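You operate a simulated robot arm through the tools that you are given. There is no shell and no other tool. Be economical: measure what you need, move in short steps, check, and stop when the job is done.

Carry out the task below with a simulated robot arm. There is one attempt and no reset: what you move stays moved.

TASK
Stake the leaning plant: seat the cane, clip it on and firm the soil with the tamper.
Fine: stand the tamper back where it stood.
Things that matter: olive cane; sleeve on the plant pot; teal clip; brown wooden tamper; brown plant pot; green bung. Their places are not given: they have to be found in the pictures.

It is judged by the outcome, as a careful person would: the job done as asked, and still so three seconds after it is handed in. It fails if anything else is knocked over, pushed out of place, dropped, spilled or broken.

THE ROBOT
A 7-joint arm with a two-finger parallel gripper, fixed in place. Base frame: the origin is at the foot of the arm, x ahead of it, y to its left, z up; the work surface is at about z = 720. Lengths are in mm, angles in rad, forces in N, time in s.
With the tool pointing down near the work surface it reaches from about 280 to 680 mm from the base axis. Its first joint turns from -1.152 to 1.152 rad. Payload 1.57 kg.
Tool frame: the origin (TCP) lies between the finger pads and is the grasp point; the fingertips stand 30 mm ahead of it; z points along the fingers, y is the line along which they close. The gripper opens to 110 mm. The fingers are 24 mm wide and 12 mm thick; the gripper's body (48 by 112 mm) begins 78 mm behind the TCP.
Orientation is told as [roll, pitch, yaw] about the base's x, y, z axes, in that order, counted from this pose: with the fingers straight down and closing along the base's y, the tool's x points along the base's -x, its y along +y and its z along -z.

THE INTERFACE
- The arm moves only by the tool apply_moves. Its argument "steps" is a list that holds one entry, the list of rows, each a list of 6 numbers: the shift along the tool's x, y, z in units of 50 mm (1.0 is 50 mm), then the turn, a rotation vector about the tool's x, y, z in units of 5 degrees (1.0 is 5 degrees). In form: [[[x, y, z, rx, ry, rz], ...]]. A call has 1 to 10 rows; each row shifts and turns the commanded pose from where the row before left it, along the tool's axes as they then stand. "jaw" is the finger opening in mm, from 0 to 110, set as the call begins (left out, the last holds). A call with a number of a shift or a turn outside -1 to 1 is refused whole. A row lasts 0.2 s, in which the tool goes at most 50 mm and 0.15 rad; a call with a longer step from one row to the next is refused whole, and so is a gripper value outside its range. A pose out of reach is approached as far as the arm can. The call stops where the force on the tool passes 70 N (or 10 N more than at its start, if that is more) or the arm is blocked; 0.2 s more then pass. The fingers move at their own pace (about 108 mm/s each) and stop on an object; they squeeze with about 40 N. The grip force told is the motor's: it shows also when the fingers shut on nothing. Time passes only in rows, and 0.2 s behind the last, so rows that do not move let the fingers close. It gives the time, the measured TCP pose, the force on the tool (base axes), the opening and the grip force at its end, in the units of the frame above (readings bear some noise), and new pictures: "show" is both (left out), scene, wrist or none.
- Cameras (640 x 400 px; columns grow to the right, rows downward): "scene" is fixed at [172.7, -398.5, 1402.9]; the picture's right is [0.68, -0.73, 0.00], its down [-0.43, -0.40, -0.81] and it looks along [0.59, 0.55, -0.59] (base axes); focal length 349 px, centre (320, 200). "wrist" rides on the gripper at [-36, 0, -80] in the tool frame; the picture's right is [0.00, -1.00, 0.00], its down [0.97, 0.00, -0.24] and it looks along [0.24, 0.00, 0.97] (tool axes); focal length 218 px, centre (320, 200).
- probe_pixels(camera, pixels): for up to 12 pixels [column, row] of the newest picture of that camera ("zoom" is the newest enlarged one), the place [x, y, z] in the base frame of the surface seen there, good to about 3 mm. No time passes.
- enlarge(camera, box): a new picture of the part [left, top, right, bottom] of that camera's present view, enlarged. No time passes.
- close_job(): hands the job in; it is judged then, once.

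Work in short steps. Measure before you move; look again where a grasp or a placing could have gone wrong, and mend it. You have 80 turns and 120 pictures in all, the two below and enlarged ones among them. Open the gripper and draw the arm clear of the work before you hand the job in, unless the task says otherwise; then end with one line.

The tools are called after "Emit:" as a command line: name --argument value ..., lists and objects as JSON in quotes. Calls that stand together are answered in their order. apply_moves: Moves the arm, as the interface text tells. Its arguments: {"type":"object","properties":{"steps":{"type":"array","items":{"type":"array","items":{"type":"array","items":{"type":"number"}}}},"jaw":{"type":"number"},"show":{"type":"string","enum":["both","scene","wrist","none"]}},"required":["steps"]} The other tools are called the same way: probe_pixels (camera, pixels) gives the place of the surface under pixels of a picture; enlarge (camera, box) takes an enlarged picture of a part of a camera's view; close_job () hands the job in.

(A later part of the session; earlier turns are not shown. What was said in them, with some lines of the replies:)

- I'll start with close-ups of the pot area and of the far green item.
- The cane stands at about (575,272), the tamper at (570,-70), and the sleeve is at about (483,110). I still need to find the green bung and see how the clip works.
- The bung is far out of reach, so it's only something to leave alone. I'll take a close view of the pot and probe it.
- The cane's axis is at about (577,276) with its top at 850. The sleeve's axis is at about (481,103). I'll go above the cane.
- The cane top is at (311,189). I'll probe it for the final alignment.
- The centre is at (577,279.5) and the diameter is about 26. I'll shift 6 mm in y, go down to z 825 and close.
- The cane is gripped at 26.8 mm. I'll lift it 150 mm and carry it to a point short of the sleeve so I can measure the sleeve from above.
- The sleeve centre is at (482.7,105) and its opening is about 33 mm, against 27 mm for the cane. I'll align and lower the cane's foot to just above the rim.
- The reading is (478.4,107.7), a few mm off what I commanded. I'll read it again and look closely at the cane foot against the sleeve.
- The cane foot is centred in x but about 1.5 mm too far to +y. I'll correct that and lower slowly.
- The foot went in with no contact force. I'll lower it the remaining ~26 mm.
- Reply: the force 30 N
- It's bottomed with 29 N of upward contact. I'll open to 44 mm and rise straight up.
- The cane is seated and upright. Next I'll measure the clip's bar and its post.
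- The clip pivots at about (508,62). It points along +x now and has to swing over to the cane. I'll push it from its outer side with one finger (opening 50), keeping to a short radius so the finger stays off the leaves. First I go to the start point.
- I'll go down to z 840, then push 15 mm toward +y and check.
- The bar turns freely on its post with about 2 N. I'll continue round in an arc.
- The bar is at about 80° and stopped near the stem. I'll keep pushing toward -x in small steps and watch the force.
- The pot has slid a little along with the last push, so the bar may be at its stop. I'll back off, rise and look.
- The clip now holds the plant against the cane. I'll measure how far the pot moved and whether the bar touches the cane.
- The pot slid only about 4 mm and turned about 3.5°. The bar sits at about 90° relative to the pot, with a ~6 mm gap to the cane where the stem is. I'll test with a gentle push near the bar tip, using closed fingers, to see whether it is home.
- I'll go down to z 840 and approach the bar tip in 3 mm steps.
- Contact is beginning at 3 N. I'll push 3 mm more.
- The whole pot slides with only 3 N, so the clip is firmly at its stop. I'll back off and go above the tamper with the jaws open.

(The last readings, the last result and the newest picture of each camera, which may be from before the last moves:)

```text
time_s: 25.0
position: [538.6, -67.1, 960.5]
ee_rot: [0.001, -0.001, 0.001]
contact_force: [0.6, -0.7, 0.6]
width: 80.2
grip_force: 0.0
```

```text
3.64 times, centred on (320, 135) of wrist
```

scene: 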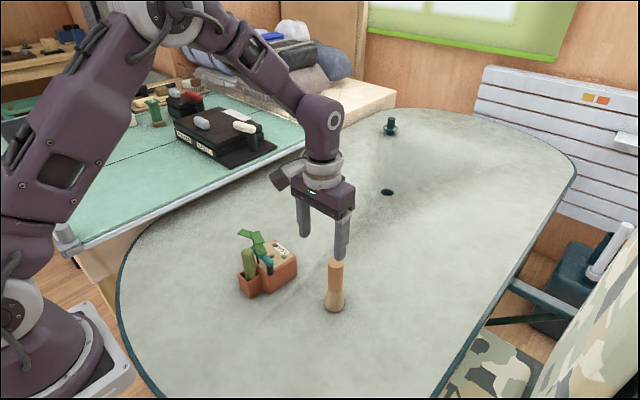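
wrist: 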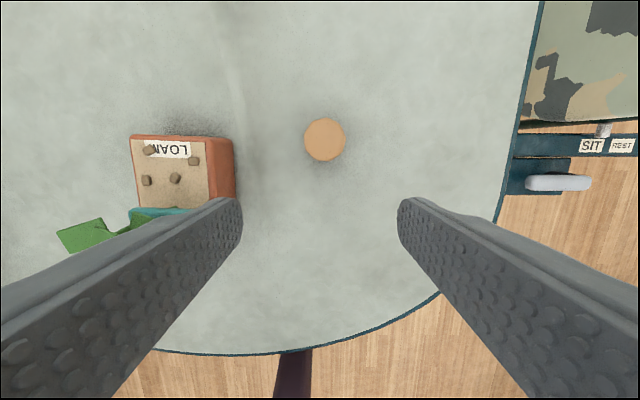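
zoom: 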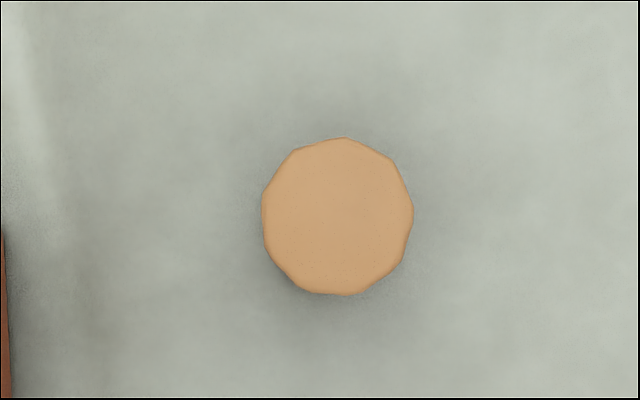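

Emit:
probe_pixels --camera "zoom" --pixels '[[268, 215], [407, 215], [338, 143], [338, 290], [338, 216]]'

Emit:
probe_pixels --camera "scene" --pixels '[[335, 263], [334, 290], [324, 304], [344, 304], [334, 311], [325, 308]]'

Emit:
enlarge --camera "scene" --box '[300, 240, 372, 320]'

```text
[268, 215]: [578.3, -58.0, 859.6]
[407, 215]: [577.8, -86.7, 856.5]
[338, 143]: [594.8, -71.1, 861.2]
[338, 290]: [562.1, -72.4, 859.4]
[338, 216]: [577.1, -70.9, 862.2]
```

```text
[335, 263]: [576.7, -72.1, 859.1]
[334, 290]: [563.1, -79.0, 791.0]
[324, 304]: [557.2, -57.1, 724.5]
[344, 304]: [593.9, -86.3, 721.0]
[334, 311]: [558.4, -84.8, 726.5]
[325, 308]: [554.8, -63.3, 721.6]
```

```text
5.00 times, centred on (336, 280) of scene
```

zoom: 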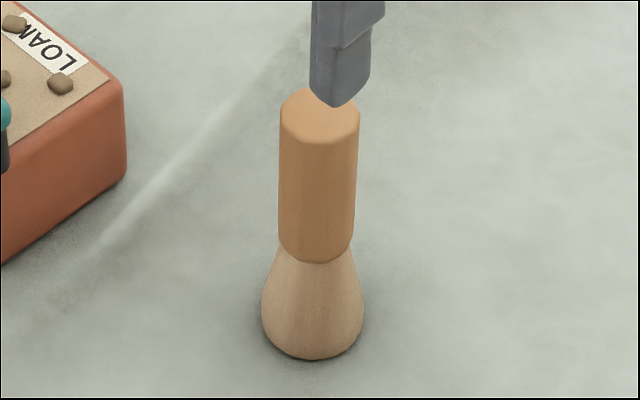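

The tamper axis is at (578,-72) with its top at 861. I'll align, go down to z 838 and grip.

Emit:
apply_moves --steps '[[[-0.79, -0.1, 0, 0, 0, 0], [0, 0, 0, 0, 0, 0], [0, 0, 0.8, 0, 0, 0], [0, 0, 0.8, 0, 0, 0], [0, 0, 0.84, 0, 0, 0], [0, 0, 0, 0, 0, 0]]]' --show "wrist"

```text
time_s: 26.4
position: [577.3, -71.3, 841.4]
ee_rot: [0.001, 0.0, 0.001]
contact_force: [0.1, 0.2, 0.3]
width: 80.1
grip_force: 0.1
```

wrist: 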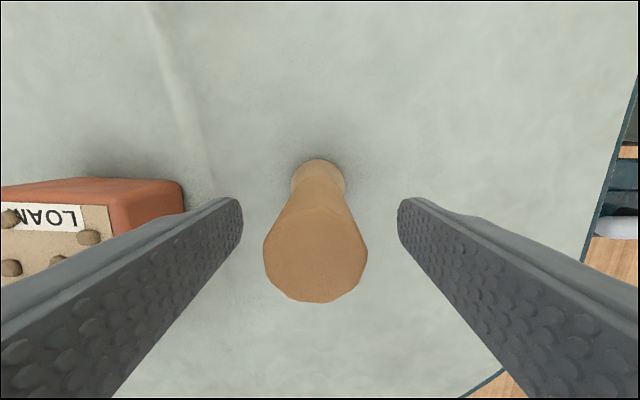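

It's aligned to within about 1.5 mm. I'll nudge +y and close.

Emit:
apply_moves --steps '[[[0, 0.03, 0, 0, 0, 0], [0, 0, 0, 0, 0, 0], [0, 0, 0, 0, 0, 0], [0, 0, 0, 0, 0, 0]]]' --jaw 10 --show "wrist"

```text
time_s: 27.4
position: [576.7, -70.3, 841.6]
ee_rot: [0.002, 0.0, 0.0]
contact_force: [0.7, -0.9, 0.2]
width: 32.9
grip_force: 39.9
```

wrist: 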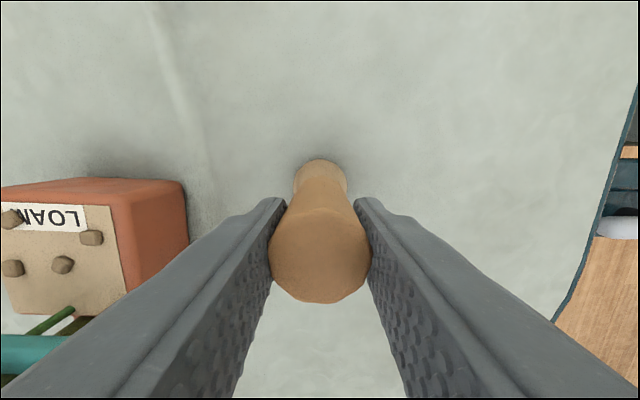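

The tamper is held at 32.9 mm. I'll lift it 160 mm and look at the pot.

Emit:
apply_moves --steps '[[[0, 0, -0.8, 0, 0, 0], [0, 0, -0.8, 0, 0, 0], [0, 0, -0.8, 0, 0, 0], [0, 0, -0.8, 0, 0, 0], [0, 0.8, 0, 0, 0, 0], [0, 0.8, 0, 0, 0, 0], [0, 0, 0, 0, 0, 0]]]'

Emit:
enlarge --camera "wrist" --box '[120, 140, 300, 280]'

```text
time_s: 29.0
position: [576.3, 7.7, 1002.3]
ee_rot: [0.0, 0.0, -0.002]
contact_force: [0.2, -0.5, -1.1]
width: 32.9
grip_force: 40.0
```

scene: 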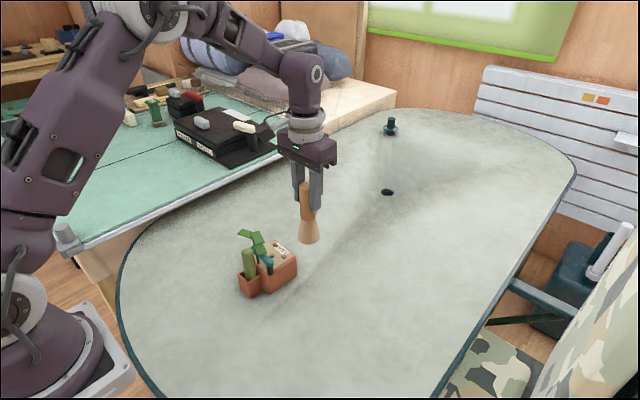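
wrist: 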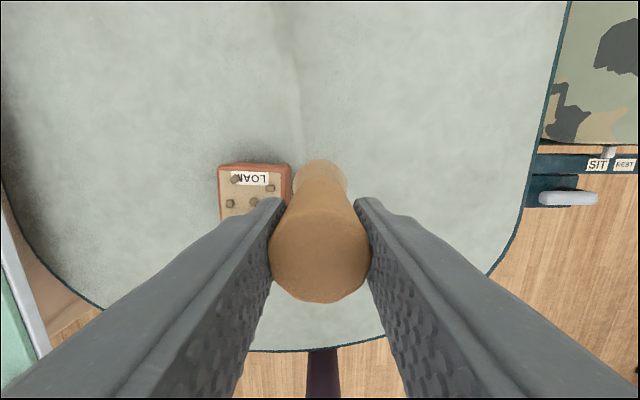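

```text
2.86 times, centred on (210, 210) of wrist
```

zoom: 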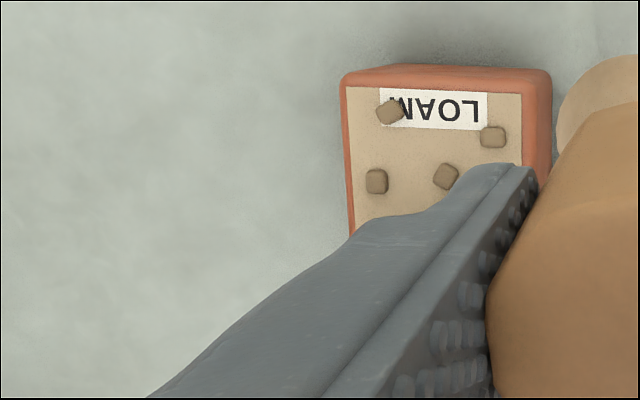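

Emit:
enlarge --camera "scene" --box '[225, 220, 315, 300]'

```text
5.00 times, centred on (270, 260) of scene
```

zoom: 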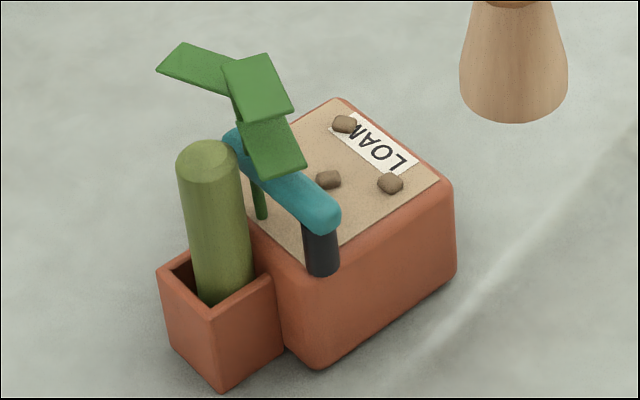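

Emit:
probe_pixels --camera "zoom" --pixels '[[340, 101], [447, 183], [300, 265], [328, 178], [345, 122], [391, 183], [350, 160], [330, 210], [355, 215], [420, 180], [325, 212], [240, 135]]'

Emit:
probe_pixels --camera "wrist" --pixels '[[219, 168], [290, 168], [226, 203], [245, 202], [236, 180], [258, 187], [245, 192], [250, 166]]'

```text
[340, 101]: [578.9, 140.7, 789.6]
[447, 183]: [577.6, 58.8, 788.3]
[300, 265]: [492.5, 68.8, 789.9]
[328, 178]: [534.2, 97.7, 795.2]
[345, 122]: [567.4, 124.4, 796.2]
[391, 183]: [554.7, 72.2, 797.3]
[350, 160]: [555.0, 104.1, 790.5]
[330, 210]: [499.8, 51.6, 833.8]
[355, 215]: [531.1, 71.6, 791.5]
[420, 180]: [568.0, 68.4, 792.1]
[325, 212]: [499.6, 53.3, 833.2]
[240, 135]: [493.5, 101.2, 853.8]
```

```text
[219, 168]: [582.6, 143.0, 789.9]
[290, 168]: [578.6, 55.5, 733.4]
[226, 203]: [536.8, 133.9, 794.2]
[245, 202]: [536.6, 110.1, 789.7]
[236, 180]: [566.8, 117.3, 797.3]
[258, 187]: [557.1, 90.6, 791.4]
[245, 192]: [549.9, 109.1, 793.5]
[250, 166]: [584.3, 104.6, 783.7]
```

The pot is at most 4 mm from its original place. (557,99) is a clear spot on the soil between the pebbles. I'll move the foot above it and lower to about 20 mm over the soil.

Emit:
apply_moves --steps '[[[0.13, 0.61, 0, 0, 0, 0], [0.13, 0.61, 0, 0, 0, 0], [0.13, 0.61, 0, 0, 0, 0], [0, 0, 0, 0, 0, 0], [0, 0, 0.7, 0, 0, 0], [0, 0, 0.7, 0, 0, 0], [0, 0, 0, 0, 0, 0]]]'

Emit:
enlarge --camera "scene" --box '[225, 200, 325, 300]'

```text
time_s: 30.6
position: [557.5, 102.2, 929.4]
ee_rot: [0.0, -0.001, -0.001]
contact_force: [0.0, -0.5, -1.4]
width: 32.6
grip_force: 40.2
```

scene: 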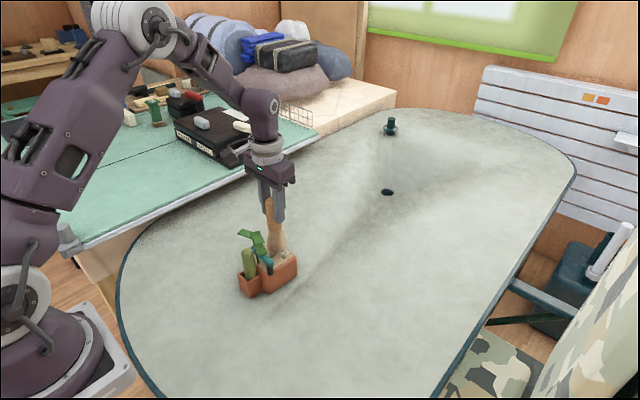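
wrist: 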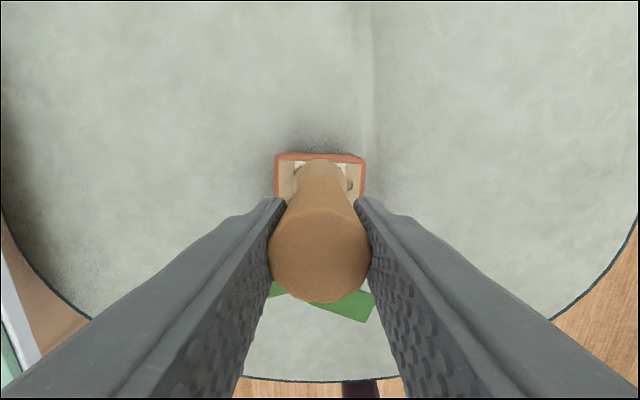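

```text
4.00 times, centred on (275, 250) of scene
```

zoom: 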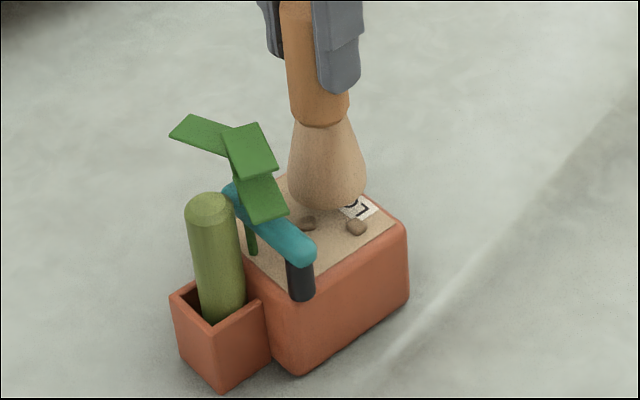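

I'll lower onto the soil in small steps and press.

Emit:
apply_moves --steps '[[[0, 0, 0.15, 0, 0, 0], [0, 0, 0.15, 0, 0, 0], [0, 0, 0.08, 0, 0, 0], [0, 0, 0.03, 0, 0, 0], [0, 0, 0, 0, 0, 0]]]' --show "none"

```text
time_s: 31.8
position: [559.2, 100.8, 912.0]
ee_rot: [0.001, -0.005, 0.001]
contact_force: [-5.6, 0.4, 36.7]
width: 32.5
grip_force: 40.4
```

The foot is on the soil (about z 790) with 37 N. I'll hold, lift slightly and tamp twice more.

Emit:
apply_moves --steps '[[[0, 0, 0, 0, 0, 0], [0, 0, -0.3, 0, 0, 0], [0, 0, 0, 0, 0, 0], [0, 0, 0.27, 0, 0, 0], [0, 0, 0.03, 0, 0, 0], [0, 0, 0, 0, 0, 0], [0, 0, 0, 0, 0, 0]]]'

Emit:
enlarge --camera "scene" --box '[225, 200, 325, 300]'

```text
time_s: 33.4
position: [558.5, 102.2, 911.7]
ee_rot: [-0.001, 0.0, -0.001]
contact_force: [-10.1, 0.1, 34.6]
width: 32.9
grip_force: 40.2
```

scene: 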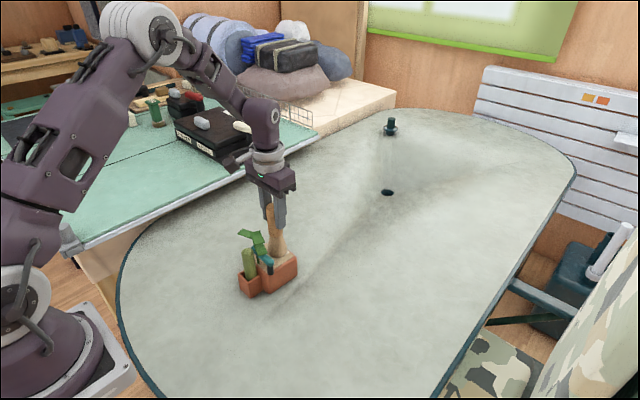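
wrist: 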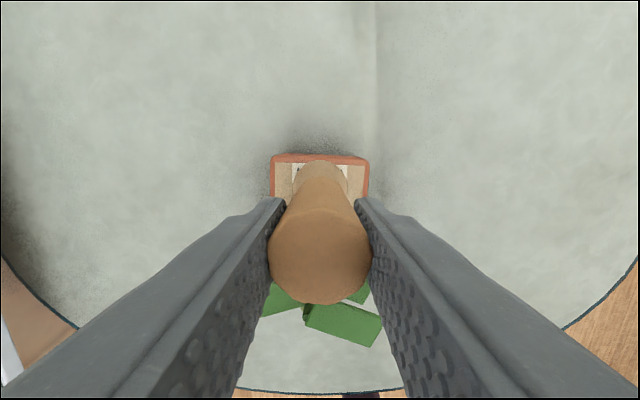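

```text
4.00 times, centred on (275, 250) of scene
```

zoom: 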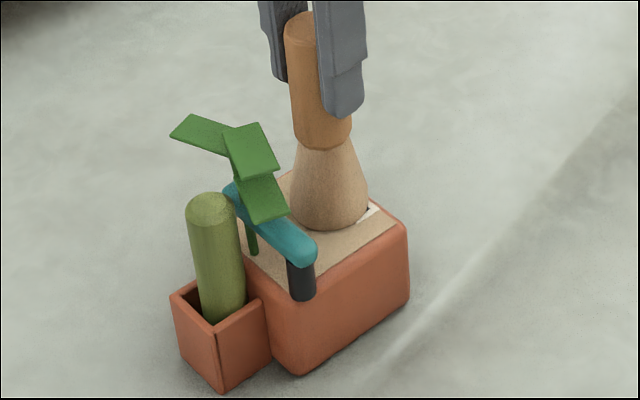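

The pebbles have gone and the soil surface is smooth, so the soil is firmed. I'll lift the tamper off and retrace the path back above its own spot.

Emit:
apply_moves --steps '[[[0, 0, -0.61, 0, 0, 0], [0, 0, -0.6, 0, 0, 0], [0, 0, -0.6, 0, 0, 0], [0, 0, 0, 0, 0, 0], [-0.13, -0.61, 0, 0, 0, 0], [-0.13, -0.61, 0, 0, 0, 0], [-0.13, -0.61, 0, 0, 0, 0], [0, -0.8, 0, 0, 0, 0], [0, -0.8, 0, 0, 0, 0], [0, 0, 0, 0, 0, 0]]]'

Emit:
enlarge --camera "scene" --box '[225, 200, 365, 310]'

```text
time_s: 35.6
position: [577.7, -72.6, 1000.7]
ee_rot: [-0.001, -0.001, 0.0]
contact_force: [-0.8, 0.1, -1.4]
width: 32.9
grip_force: 40.0
```

scene: 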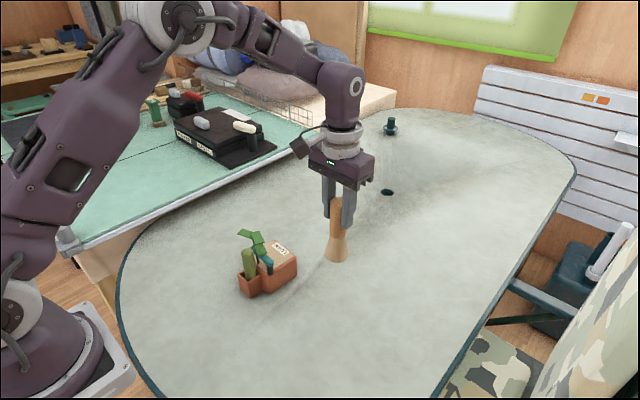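
wrist: 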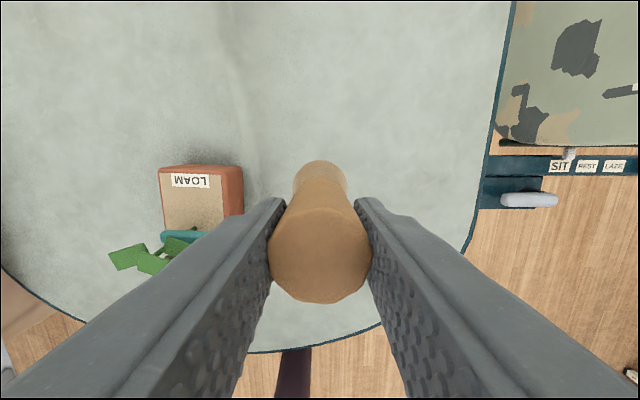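

```text
3.64 times, centred on (295, 255) of scene
```

zoom: 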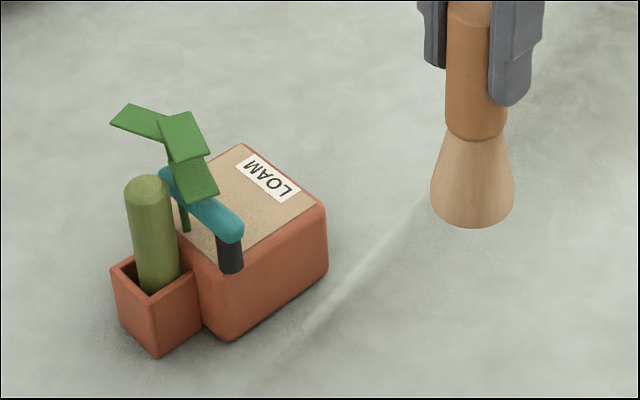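

I'll lower the tamper to the table, gently at the end.

Emit:
apply_moves --steps '[[[0, 0, 0.8, 0, 0, 0], [0, 0, 0.8, 0, 0, 0], [0, 0, 0.8, 0, 0, 0], [0, 0, 0.5, 0, 0, 0], [0, 0, 0.2, 0, 0, 0], [0, 0, 0.06, 0, 0, 0], [0, 0, 0.04, 0, 0, 0], [0, 0, 0, 0, 0, 0]]]' --show "wrist"

```text
time_s: 37.4
position: [579.0, -69.7, 841.5]
ee_rot: [-0.002, -0.001, 0.001]
contact_force: [-2.9, 0.6, 9.1]
width: 32.9
grip_force: 40.1
```

wrist: 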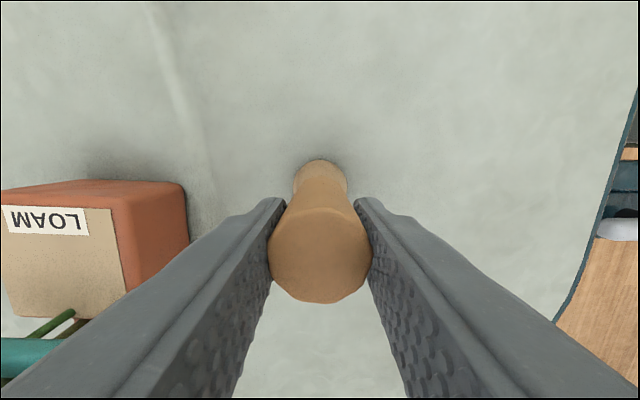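

It's on the table with 9 N of contact. I'll open, rise straight up and draw clear.

Emit:
apply_moves --steps '[[[0, 0, 0, 0, 0, 0], [0, 0, 0, 0, 0, 0], [0, 0, -0.5, 0, 0, 0], [0, 0, -0.9, 0, 0, 0], [0, 0, -0.9, 0, 0, 0], [0, 0, -0.9, 0, 0, 0], [0.9, 0, 0, 0, 0, 0], [0.9, 0, 0, 0, 0, 0], [0, 0, 0, 0, 0, 0]]]' --jaw 80

Emit:
enlarge --camera "scene" --box '[225, 210, 365, 320]'

Emit:
probe_pixels --camera "scene" --pixels '[[335, 263], [334, 290], [248, 253]]'

```text
time_s: 39.4
position: [488.1, -69.9, 1000.0]
ee_rot: [0.001, 0.001, -0.002]
contact_force: [0.3, -0.5, 0.8]
width: 79.9
grip_force: 0.1
```

scene: 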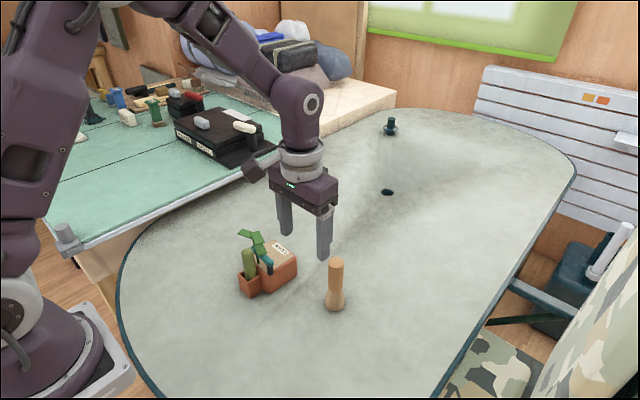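
wrist: 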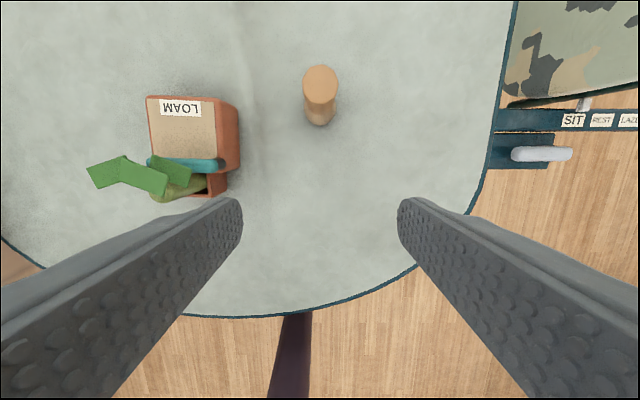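

```text
3.64 times, centred on (295, 265) of scene
```

zoom: 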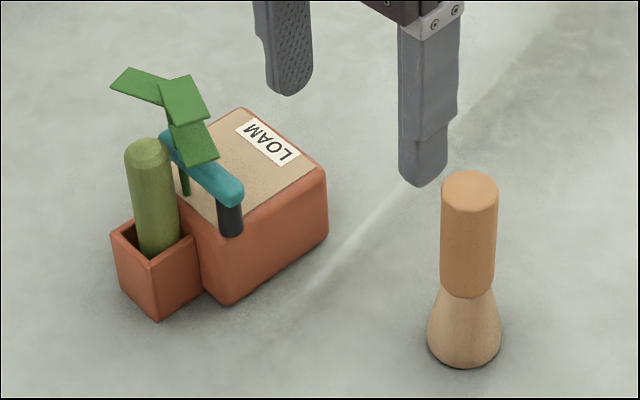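

```text
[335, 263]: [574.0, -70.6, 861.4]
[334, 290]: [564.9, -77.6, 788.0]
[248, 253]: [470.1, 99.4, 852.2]
```

The cane is seated, the clip is closed on it, the soil is smooth, and the tamper is back at its spot. The arm is clear, so I'm handing in.

Emit:
close_job

```text
The job is handed in.
```

The job is handed in: the cane is seated in the sleeve, the clip is swung to its stop against the cane, the soil is firmed, and the tamper is back where it stood. The pot slid about 5 mm and turned about 3.5° while I closed the clip, and I left it there.
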